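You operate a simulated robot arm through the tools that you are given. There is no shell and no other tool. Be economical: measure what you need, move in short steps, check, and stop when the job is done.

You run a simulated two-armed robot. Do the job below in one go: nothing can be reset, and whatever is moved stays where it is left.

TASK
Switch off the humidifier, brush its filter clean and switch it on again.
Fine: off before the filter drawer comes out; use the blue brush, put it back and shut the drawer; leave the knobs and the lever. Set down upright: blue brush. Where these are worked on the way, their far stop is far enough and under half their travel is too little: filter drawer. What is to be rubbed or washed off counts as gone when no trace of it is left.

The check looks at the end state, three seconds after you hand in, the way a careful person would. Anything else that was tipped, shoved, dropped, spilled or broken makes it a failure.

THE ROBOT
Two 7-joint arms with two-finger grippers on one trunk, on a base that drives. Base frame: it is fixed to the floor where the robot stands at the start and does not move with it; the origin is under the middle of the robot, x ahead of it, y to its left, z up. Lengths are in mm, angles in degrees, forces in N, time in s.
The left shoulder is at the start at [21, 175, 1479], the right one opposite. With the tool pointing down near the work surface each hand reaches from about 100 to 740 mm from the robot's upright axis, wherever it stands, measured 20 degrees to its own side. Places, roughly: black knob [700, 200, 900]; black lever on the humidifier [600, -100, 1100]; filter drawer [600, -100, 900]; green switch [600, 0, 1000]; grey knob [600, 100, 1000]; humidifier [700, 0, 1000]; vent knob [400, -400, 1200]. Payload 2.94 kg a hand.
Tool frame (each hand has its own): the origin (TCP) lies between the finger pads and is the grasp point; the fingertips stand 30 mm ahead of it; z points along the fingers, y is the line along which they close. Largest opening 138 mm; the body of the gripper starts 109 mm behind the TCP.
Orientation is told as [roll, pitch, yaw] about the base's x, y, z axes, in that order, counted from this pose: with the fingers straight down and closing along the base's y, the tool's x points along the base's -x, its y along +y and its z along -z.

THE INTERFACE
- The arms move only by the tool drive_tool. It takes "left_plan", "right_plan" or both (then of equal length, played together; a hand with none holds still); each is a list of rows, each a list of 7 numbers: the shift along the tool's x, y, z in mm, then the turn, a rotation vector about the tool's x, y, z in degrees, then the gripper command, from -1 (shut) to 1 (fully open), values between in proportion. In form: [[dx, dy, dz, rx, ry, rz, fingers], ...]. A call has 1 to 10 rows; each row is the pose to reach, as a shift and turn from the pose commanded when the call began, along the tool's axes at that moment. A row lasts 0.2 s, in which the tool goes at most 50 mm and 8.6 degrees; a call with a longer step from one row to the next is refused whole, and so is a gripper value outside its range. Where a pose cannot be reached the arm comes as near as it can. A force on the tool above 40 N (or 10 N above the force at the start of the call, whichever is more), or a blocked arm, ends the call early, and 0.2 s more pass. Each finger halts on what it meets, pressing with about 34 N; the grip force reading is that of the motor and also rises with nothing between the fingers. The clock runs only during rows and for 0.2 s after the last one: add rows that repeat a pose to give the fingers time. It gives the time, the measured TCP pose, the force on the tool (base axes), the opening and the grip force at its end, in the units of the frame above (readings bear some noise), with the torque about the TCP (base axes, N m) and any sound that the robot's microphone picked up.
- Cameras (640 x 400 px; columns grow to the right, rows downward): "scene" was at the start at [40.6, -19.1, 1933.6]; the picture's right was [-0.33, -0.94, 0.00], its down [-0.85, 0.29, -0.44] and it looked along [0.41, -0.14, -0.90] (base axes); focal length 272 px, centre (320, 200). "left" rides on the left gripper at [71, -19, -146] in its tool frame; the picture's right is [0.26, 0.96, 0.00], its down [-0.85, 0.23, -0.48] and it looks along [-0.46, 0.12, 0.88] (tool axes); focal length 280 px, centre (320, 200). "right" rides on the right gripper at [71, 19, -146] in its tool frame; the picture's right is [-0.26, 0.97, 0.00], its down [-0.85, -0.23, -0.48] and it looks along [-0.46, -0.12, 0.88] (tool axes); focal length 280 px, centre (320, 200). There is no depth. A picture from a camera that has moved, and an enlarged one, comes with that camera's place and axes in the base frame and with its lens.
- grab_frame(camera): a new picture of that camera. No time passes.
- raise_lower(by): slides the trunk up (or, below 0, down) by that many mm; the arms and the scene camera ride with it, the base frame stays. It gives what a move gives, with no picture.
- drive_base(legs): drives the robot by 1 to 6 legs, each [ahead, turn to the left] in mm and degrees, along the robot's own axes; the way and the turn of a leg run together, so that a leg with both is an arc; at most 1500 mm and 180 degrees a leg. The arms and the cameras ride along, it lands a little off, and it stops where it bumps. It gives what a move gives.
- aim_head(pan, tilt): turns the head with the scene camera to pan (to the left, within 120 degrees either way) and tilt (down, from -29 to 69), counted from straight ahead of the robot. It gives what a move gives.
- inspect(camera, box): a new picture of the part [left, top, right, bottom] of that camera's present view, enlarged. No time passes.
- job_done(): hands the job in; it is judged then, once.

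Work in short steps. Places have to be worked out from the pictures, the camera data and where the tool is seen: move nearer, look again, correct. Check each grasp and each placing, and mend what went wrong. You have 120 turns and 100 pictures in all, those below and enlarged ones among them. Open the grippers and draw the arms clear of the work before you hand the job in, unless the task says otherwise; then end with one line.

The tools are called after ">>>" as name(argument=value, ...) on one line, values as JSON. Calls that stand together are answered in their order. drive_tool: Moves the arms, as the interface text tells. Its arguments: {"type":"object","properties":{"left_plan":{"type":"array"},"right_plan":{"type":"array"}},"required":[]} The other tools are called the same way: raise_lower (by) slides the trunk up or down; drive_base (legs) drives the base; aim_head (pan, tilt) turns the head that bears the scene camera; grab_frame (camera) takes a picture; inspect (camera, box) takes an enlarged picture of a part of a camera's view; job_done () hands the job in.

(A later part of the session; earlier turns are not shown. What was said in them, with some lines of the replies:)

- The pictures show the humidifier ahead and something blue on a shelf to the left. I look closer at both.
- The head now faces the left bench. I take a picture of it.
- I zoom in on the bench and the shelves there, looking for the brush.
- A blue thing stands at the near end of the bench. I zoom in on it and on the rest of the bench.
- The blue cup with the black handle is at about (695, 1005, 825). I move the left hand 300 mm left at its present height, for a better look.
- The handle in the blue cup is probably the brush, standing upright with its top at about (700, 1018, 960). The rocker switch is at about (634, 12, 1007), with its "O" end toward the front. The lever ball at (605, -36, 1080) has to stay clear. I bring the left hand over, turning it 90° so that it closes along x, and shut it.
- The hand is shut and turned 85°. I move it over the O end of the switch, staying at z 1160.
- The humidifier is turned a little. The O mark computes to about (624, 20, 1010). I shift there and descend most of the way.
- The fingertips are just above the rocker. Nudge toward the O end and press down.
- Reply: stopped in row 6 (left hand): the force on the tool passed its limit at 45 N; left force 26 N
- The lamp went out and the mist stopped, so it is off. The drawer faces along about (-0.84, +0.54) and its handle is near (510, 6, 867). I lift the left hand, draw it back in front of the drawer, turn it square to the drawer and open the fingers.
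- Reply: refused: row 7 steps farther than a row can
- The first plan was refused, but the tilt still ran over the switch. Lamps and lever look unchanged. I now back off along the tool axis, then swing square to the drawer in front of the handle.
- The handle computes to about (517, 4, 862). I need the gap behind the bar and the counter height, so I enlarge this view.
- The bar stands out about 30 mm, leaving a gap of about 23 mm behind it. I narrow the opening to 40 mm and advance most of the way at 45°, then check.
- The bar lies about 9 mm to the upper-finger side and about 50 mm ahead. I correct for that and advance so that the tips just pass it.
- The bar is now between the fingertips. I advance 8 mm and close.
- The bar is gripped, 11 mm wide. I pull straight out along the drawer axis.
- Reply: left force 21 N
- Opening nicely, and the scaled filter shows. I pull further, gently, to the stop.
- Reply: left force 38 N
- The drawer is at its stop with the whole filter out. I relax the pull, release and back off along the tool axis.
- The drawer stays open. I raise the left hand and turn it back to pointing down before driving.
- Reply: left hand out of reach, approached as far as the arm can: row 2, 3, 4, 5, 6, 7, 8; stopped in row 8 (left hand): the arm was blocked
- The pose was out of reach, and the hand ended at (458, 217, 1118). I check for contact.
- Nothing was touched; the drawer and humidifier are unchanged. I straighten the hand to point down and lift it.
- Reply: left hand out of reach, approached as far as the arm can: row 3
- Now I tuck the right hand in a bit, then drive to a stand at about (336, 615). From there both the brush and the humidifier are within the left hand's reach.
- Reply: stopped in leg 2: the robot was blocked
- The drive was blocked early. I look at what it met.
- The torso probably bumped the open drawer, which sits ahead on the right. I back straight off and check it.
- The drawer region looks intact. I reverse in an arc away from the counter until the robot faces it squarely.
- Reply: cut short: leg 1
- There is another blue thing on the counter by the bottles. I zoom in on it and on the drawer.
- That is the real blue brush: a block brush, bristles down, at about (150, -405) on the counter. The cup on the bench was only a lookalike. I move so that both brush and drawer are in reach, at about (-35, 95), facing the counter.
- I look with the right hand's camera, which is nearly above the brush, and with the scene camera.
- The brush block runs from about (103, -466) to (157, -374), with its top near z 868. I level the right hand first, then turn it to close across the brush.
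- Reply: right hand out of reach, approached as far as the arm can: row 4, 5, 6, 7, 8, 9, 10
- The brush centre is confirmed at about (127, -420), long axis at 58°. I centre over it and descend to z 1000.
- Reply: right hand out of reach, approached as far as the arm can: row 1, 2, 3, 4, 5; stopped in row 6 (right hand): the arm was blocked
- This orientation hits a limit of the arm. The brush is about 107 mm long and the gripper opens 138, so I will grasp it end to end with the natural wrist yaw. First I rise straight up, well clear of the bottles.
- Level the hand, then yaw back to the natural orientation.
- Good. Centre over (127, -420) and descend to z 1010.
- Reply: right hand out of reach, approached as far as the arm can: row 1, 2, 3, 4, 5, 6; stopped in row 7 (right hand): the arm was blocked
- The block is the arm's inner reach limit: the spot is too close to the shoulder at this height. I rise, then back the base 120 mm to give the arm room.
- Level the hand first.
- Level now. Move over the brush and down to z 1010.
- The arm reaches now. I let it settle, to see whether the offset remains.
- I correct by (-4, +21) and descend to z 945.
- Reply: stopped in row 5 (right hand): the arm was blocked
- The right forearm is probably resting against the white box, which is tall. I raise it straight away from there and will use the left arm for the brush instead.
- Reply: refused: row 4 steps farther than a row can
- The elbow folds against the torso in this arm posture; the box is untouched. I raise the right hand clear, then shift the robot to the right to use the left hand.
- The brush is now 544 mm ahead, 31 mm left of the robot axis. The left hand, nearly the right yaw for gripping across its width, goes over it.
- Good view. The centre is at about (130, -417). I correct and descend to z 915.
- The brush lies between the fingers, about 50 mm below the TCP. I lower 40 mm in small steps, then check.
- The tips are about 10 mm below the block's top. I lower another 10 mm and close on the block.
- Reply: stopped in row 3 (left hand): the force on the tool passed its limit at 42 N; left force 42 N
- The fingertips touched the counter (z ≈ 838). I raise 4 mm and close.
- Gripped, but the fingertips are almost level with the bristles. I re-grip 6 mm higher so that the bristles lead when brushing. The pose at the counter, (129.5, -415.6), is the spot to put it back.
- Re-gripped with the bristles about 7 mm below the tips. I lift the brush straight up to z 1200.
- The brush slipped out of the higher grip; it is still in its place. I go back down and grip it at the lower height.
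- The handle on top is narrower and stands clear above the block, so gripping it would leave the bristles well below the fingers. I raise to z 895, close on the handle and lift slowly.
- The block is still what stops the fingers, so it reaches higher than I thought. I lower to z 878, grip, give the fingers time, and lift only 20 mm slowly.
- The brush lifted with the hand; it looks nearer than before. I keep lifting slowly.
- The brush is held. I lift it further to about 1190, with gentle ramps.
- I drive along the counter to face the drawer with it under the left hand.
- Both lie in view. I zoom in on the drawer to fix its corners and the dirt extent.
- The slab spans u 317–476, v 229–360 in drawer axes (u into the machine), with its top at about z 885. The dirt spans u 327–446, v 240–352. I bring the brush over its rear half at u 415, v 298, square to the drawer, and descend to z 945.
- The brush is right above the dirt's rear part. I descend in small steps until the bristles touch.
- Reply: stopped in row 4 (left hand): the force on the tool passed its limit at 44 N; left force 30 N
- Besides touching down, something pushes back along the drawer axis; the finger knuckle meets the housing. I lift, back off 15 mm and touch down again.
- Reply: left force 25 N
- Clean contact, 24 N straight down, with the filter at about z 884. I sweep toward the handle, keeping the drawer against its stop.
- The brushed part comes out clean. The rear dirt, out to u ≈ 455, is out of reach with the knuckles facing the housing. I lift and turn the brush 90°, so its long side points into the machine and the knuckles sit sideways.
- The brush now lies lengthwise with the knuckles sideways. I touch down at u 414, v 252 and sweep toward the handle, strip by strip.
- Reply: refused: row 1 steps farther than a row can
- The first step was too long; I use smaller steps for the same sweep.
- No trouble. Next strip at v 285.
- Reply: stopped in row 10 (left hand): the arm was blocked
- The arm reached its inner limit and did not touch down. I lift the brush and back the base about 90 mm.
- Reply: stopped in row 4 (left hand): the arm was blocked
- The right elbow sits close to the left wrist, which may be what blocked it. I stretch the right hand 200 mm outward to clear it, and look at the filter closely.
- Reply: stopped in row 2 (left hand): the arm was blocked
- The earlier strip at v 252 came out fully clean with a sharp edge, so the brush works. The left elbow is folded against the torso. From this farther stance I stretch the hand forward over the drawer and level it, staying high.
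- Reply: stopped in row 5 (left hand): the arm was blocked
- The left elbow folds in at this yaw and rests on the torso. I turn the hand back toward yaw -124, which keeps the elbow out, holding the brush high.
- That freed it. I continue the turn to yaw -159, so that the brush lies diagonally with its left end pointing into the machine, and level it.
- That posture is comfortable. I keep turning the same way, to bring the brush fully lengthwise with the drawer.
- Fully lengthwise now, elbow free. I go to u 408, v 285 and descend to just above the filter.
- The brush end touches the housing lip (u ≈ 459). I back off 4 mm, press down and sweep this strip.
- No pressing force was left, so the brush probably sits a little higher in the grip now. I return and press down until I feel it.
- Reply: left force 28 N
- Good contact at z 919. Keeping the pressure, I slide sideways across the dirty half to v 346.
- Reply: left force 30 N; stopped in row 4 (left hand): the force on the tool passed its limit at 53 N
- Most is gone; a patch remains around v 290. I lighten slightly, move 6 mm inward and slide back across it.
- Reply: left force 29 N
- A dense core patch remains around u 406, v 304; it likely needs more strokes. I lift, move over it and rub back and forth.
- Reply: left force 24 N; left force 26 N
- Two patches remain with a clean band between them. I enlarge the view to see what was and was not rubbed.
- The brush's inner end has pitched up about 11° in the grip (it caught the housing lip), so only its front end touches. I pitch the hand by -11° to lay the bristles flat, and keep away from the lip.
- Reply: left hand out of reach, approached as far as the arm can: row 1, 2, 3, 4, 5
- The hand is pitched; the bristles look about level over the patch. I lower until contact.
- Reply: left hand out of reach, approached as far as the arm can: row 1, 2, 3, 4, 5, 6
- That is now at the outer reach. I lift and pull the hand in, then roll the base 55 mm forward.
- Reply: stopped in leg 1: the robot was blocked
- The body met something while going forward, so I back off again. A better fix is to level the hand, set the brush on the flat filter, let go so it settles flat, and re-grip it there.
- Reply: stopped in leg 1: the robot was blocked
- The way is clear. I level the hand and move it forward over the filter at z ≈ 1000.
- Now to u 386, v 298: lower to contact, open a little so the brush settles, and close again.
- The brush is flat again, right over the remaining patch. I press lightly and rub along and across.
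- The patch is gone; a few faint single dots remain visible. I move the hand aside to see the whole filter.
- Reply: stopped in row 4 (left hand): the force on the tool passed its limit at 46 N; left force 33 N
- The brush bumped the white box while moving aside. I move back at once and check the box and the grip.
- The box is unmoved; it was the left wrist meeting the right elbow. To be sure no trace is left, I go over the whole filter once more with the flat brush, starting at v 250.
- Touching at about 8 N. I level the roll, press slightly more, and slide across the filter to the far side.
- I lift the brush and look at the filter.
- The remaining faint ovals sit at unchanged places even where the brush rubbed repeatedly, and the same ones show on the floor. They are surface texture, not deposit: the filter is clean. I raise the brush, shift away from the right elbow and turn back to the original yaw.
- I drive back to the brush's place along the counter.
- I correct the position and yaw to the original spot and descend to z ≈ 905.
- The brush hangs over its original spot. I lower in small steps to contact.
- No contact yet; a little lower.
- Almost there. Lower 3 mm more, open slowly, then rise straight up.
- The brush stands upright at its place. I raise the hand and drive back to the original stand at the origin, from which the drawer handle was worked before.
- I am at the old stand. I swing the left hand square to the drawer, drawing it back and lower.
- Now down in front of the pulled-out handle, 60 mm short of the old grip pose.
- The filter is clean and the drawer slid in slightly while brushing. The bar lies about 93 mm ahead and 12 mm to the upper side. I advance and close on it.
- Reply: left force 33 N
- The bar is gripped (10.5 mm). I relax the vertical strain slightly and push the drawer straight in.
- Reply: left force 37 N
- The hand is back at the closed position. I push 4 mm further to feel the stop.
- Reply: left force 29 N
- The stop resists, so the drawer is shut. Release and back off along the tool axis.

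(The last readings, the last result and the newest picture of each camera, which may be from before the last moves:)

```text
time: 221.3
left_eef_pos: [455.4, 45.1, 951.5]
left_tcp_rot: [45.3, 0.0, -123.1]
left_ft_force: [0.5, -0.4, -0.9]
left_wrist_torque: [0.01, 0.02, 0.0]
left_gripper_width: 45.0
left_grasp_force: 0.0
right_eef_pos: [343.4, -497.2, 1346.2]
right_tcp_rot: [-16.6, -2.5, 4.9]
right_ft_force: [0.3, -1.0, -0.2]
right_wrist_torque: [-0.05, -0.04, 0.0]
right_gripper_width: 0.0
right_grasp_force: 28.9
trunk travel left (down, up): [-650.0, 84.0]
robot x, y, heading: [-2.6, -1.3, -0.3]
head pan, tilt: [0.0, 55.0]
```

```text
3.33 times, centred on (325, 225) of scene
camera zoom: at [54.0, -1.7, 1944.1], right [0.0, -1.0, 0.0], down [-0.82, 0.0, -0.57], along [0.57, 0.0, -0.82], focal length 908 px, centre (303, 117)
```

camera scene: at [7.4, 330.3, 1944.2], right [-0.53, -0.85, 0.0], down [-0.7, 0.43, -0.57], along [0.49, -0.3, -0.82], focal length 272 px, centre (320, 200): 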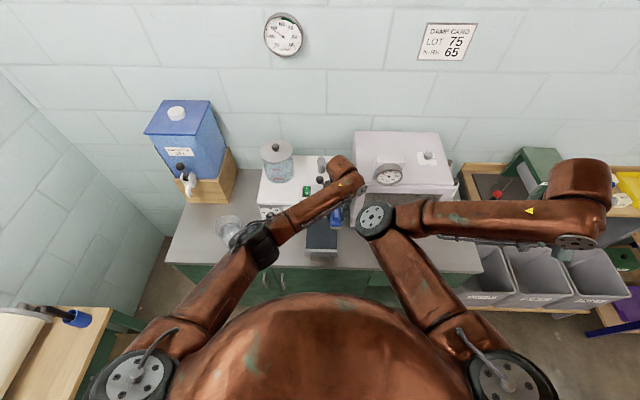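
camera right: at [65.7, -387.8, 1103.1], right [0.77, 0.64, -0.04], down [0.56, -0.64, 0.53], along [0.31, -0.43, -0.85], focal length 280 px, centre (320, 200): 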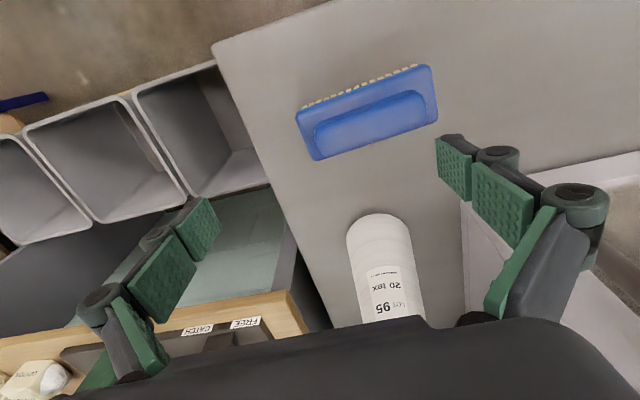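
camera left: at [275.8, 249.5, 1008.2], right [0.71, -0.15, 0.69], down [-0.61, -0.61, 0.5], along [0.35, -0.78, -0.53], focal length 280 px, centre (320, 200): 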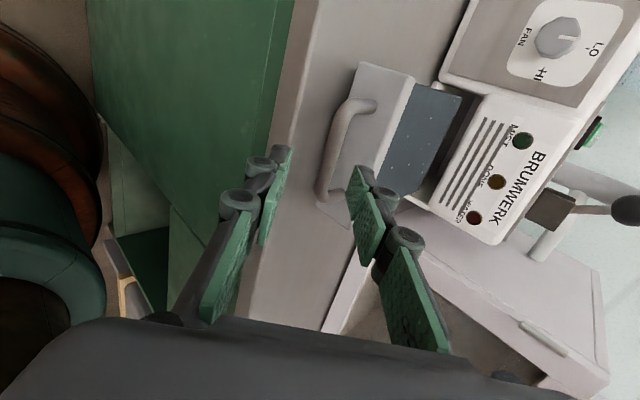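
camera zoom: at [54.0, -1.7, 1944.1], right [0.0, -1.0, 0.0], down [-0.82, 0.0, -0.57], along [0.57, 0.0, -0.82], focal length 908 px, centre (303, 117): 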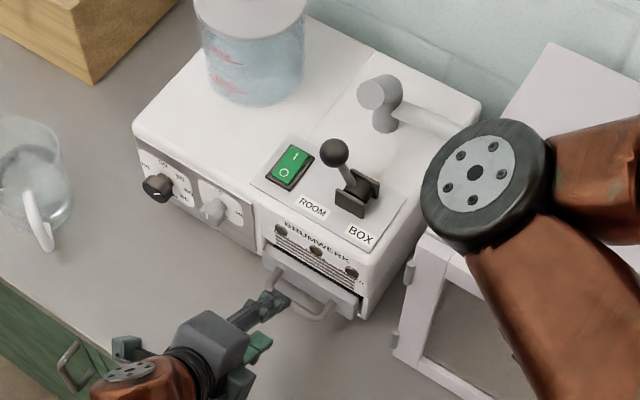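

The drawer is shut as at the start. I raise the left hand, point it down again and close it for the switch.

>>> drive_tool(left_plan=[[0, 31, -30, 0, 0, 0, -0.5], [0, 62, -61, 0, 0, 0, -0.7], [0, 94, -92, 8, 0, 0, -1], [0, 125, -122, 16, 0, 0, -1], [0, 143, -140, 24, 0, 0, -1], [0, 143, -140, 32, 0, 0, -1], [0, 143, -140, 40, 0, 0, -1], [0, 143, -140, 45.3, 0, 0, -1], [0, 143, -140, 45.3, 0, 0, -1]])

```text
time: 223.3
left_eef_pos: [456.7, 46.6, 1150.7]
left_tcp_rot: [0.0, 0.0, -123.1]
left_ft_force: [-0.9, -0.1, -0.4]
left_wrist_torque: [-0.03, 0.01, -0.02]
left_gripper_width: 0.0
left_grasp_force: 28.3
right_eef_pos: [344.2, -496.3, 1345.8]
right_tcp_rot: [-16.5, -2.5, 5.0]
right_ft_force: [0.1, 0.6, 0.1]
right_wrist_torque: [-0.02, -0.01, -0.01]
right_gripper_width: 0.3
right_grasp_force: 28.4
trunk travel left (down, up): [-650.0, 84.0]
robot x, y, heading: [-3.0, -1.5, -0.1]
head pan, tilt: [0.0, 55.0]
```

I move over the "I" end of the switch at (648, 4), keeping z 1150 and turning the fingers back to close along x.

>>> drive_tool(left_plan=[[11, 31, 0, 0, 0, -5.5, -1], [23, 61, 0, 0, 0, -11, -1], [34, 92, 0, 0, 0, -16.5, -1], [45, 122, 0, 0, 0, -22, -1], [57, 153, 0, 0, 0, -27.5, -1], [68, 183.5, 0, 0, 0, -33, -1], [68, 183.5, 40, 0, 0, -33, -1], [68, 183.5, 75, 0, 0, -33, -1], [68, 183.5, 90, 0, 0, -33, -1], [68, 183.5, 90, 0, 0, -33, -1]])

>>> inspect(camera="left", box=[240, 80, 420, 240])

```text
time: 225.5
left_eef_pos: [645.3, 1.6, 1060.7]
left_tcp_rot: [0.0, -0.1, -90.2]
left_ft_force: [-0.4, 0.6, -0.1]
left_wrist_torque: [0.04, -0.01, -0.05]
left_gripper_width: 0.0
left_grasp_force: 28.1
right_eef_pos: [344.0, -496.0, 1345.4]
right_tcp_rot: [-16.6, -2.5, 5.0]
right_ft_force: [-0.4, 0.4, 0.3]
right_wrist_torque: [-0.05, 0.0, -0.03]
right_gripper_width: 0.0
right_grasp_force: 28.7
trunk travel left (down, up): [-650.0, 84.0]
robot x, y, heading: [-1.0, -2.7, -0.1]
head pan, tilt: [0.0, 55.0]
```

```text
2.50 times, centred on (330, 160) of left
camera zoom: at [627.4, 73.5, 1206.2], right [0.97, 0.26, 0.0], down [0.23, -0.85, 0.48], along [0.12, -0.46, -0.88], focal length 701 px, centre (295, 300)
```

zoom: 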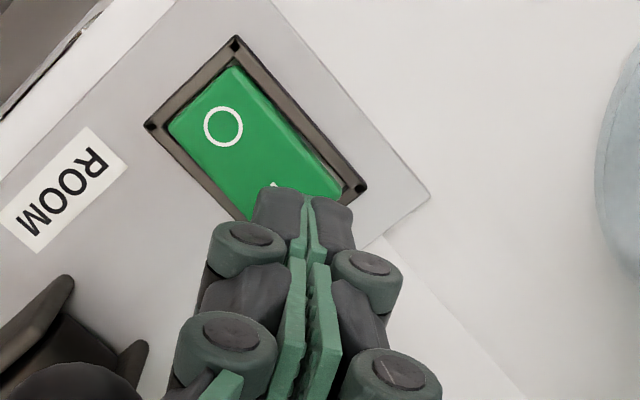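

The fingertips are over the "I" end. I press down.

>>> drive_tool(left_plan=[[0, 1, 8, 0, 0, 0, -1], [0, 1, 14, 0, 0, 0, -1], [0, 1, 18, 0, 0, 0, -1], [0, 1, 22, 0, 0, 0, -1], [0, 1, 26, 0, 0, 0, -1], [0, 1, 29, 0, 0, 0, -1]])

```text
time: 226.7
left_eef_pos: [649.6, 0.4, 1044.5]
left_tcp_rot: [0.7, -0.1, -90.2]
left_ft_force: [-7.9, 2.1, 19.6]
left_wrist_torque: [0.32, 0.42, 0.09]
left_gripper_width: 0.3
left_grasp_force: 28.4
right_eef_pos: [342.0, -496.4, 1346.5]
right_tcp_rot: [-16.6, -2.7, 5.0]
right_ft_force: [0.2, 0.7, 0.7]
right_wrist_torque: [-0.01, -0.01, -0.02]
right_gripper_width: 0.1
right_grasp_force: 28.1
trunk travel left (down, up): [-650.0, 84.0]
robot x, y, heading: [-6.6, -1.1, 0.0]
head pan, tilt: [0.0, 55.0]
stopped in row 5 (left hand): the force on the tool passed its limit at 45 N (the readings are from after the stop); the commanded pose is now the measured one
```

Same depth as the earlier switch-off press. I lift straight up, draw back clear of the work and open the hand. Then I use the last picture to check lamp and mist.

>>> drive_tool(left_plan=[[0, 0, -40, 0, 0, 0, -1], [0, 0, -85, 0, 0, 0, -1], [0, 0, -130, 0, 0, 0, -1], [0, 0, -175, 0, 0, 0, -1], [20, -40, -190, 0, 0, 0, -1], [40, -80, -200, 0, 0, 0, -0.5], [60, -120, -210, 0, 0, 0, 0], [80, -150, -220, 0, 0, 0, 0.3], [110, -170, -230, 0, 0, 0, 0.3], [110, -170, -230, 0, 0, 0, 0.3]])

>>> inspect(camera="scene", box=[245, 145, 405, 265])

```text
time: 228.9
left_eef_pos: [479.9, 111.2, 1268.6]
left_tcp_rot: [0.4, 0.0, -90.2]
left_ft_force: [-0.2, -0.4, -0.2]
left_wrist_torque: [0.04, 0.02, -0.02]
left_gripper_width: 89.8
left_grasp_force: 0.0
right_eef_pos: [344.4, -497.1, 1346.0]
right_tcp_rot: [-16.6, -2.5, 5.1]
right_ft_force: [0.1, -0.5, -0.1]
right_wrist_torque: [0.01, 0.04, 0.0]
right_gripper_width: 0.0
right_grasp_force: 28.8
trunk travel left (down, up): [-650.0, 84.0]
robot x, y, heading: [-0.2, -0.7, 0.3]
head pan, tilt: [0.0, 55.0]
```

```text
3.33 times, centred on (325, 205) of scene
camera zoom: at [54.1, -2.9, 1944.1], right [0.0, -1.0, 0.0], down [-0.82, 0.0, -0.57], along [0.57, 0.0, -0.82], focal length 908 px, centre (303, 183)
```

zoom: 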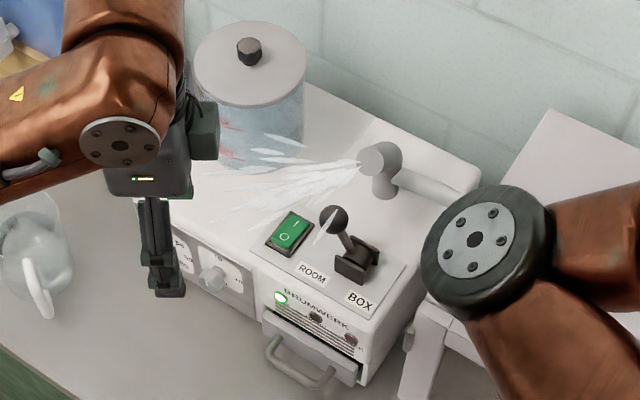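

The lamp is green, the mist runs and the drawer is shut. I open the right gripper and hand the job in.

>>> drive_tool(right_plan=[[0, 0, 0, 0, 0, 0, 0], [0, 0, 0, 0, 0, 0, 0.5], [0, 0, 0, 0, 0, 0, 0.5], [0, 0, 0, 0, 0, 0, 0.5]])

>>> job_done()

```text
time: 229.9
left_eef_pos: [479.9, 111.7, 1269.3]
left_tcp_rot: [0.4, -0.1, -90.2]
left_ft_force: [0.1, 0.7, -0.8]
left_wrist_torque: [-0.02, -0.04, -0.01]
left_gripper_width: 90.0
left_grasp_force: 0.0
right_eef_pos: [344.4, -496.4, 1346.5]
right_tcp_rot: [-16.6, -2.5, 5.0]
right_ft_force: [0.2, -0.6, -0.8]
right_wrist_torque: [-0.03, -0.02, 0.01]
right_gripper_width: 86.6
right_grasp_force: 0.1
trunk travel left (down, up): [-650.0, 84.0]
robot x, y, heading: [-0.8, -5.2, -0.1]
head pan, tilt: [0.0, 55.0]
```

```text
The job is handed in.
```

The humidifier was switched off, its filter brushed with the blue brush, and it is running again (green lamp, mist). The drawer is shut, and the brush is upright at its old place. A few faint oval dots that brushing did not shift remain on the filter, and I took them for surface texture.
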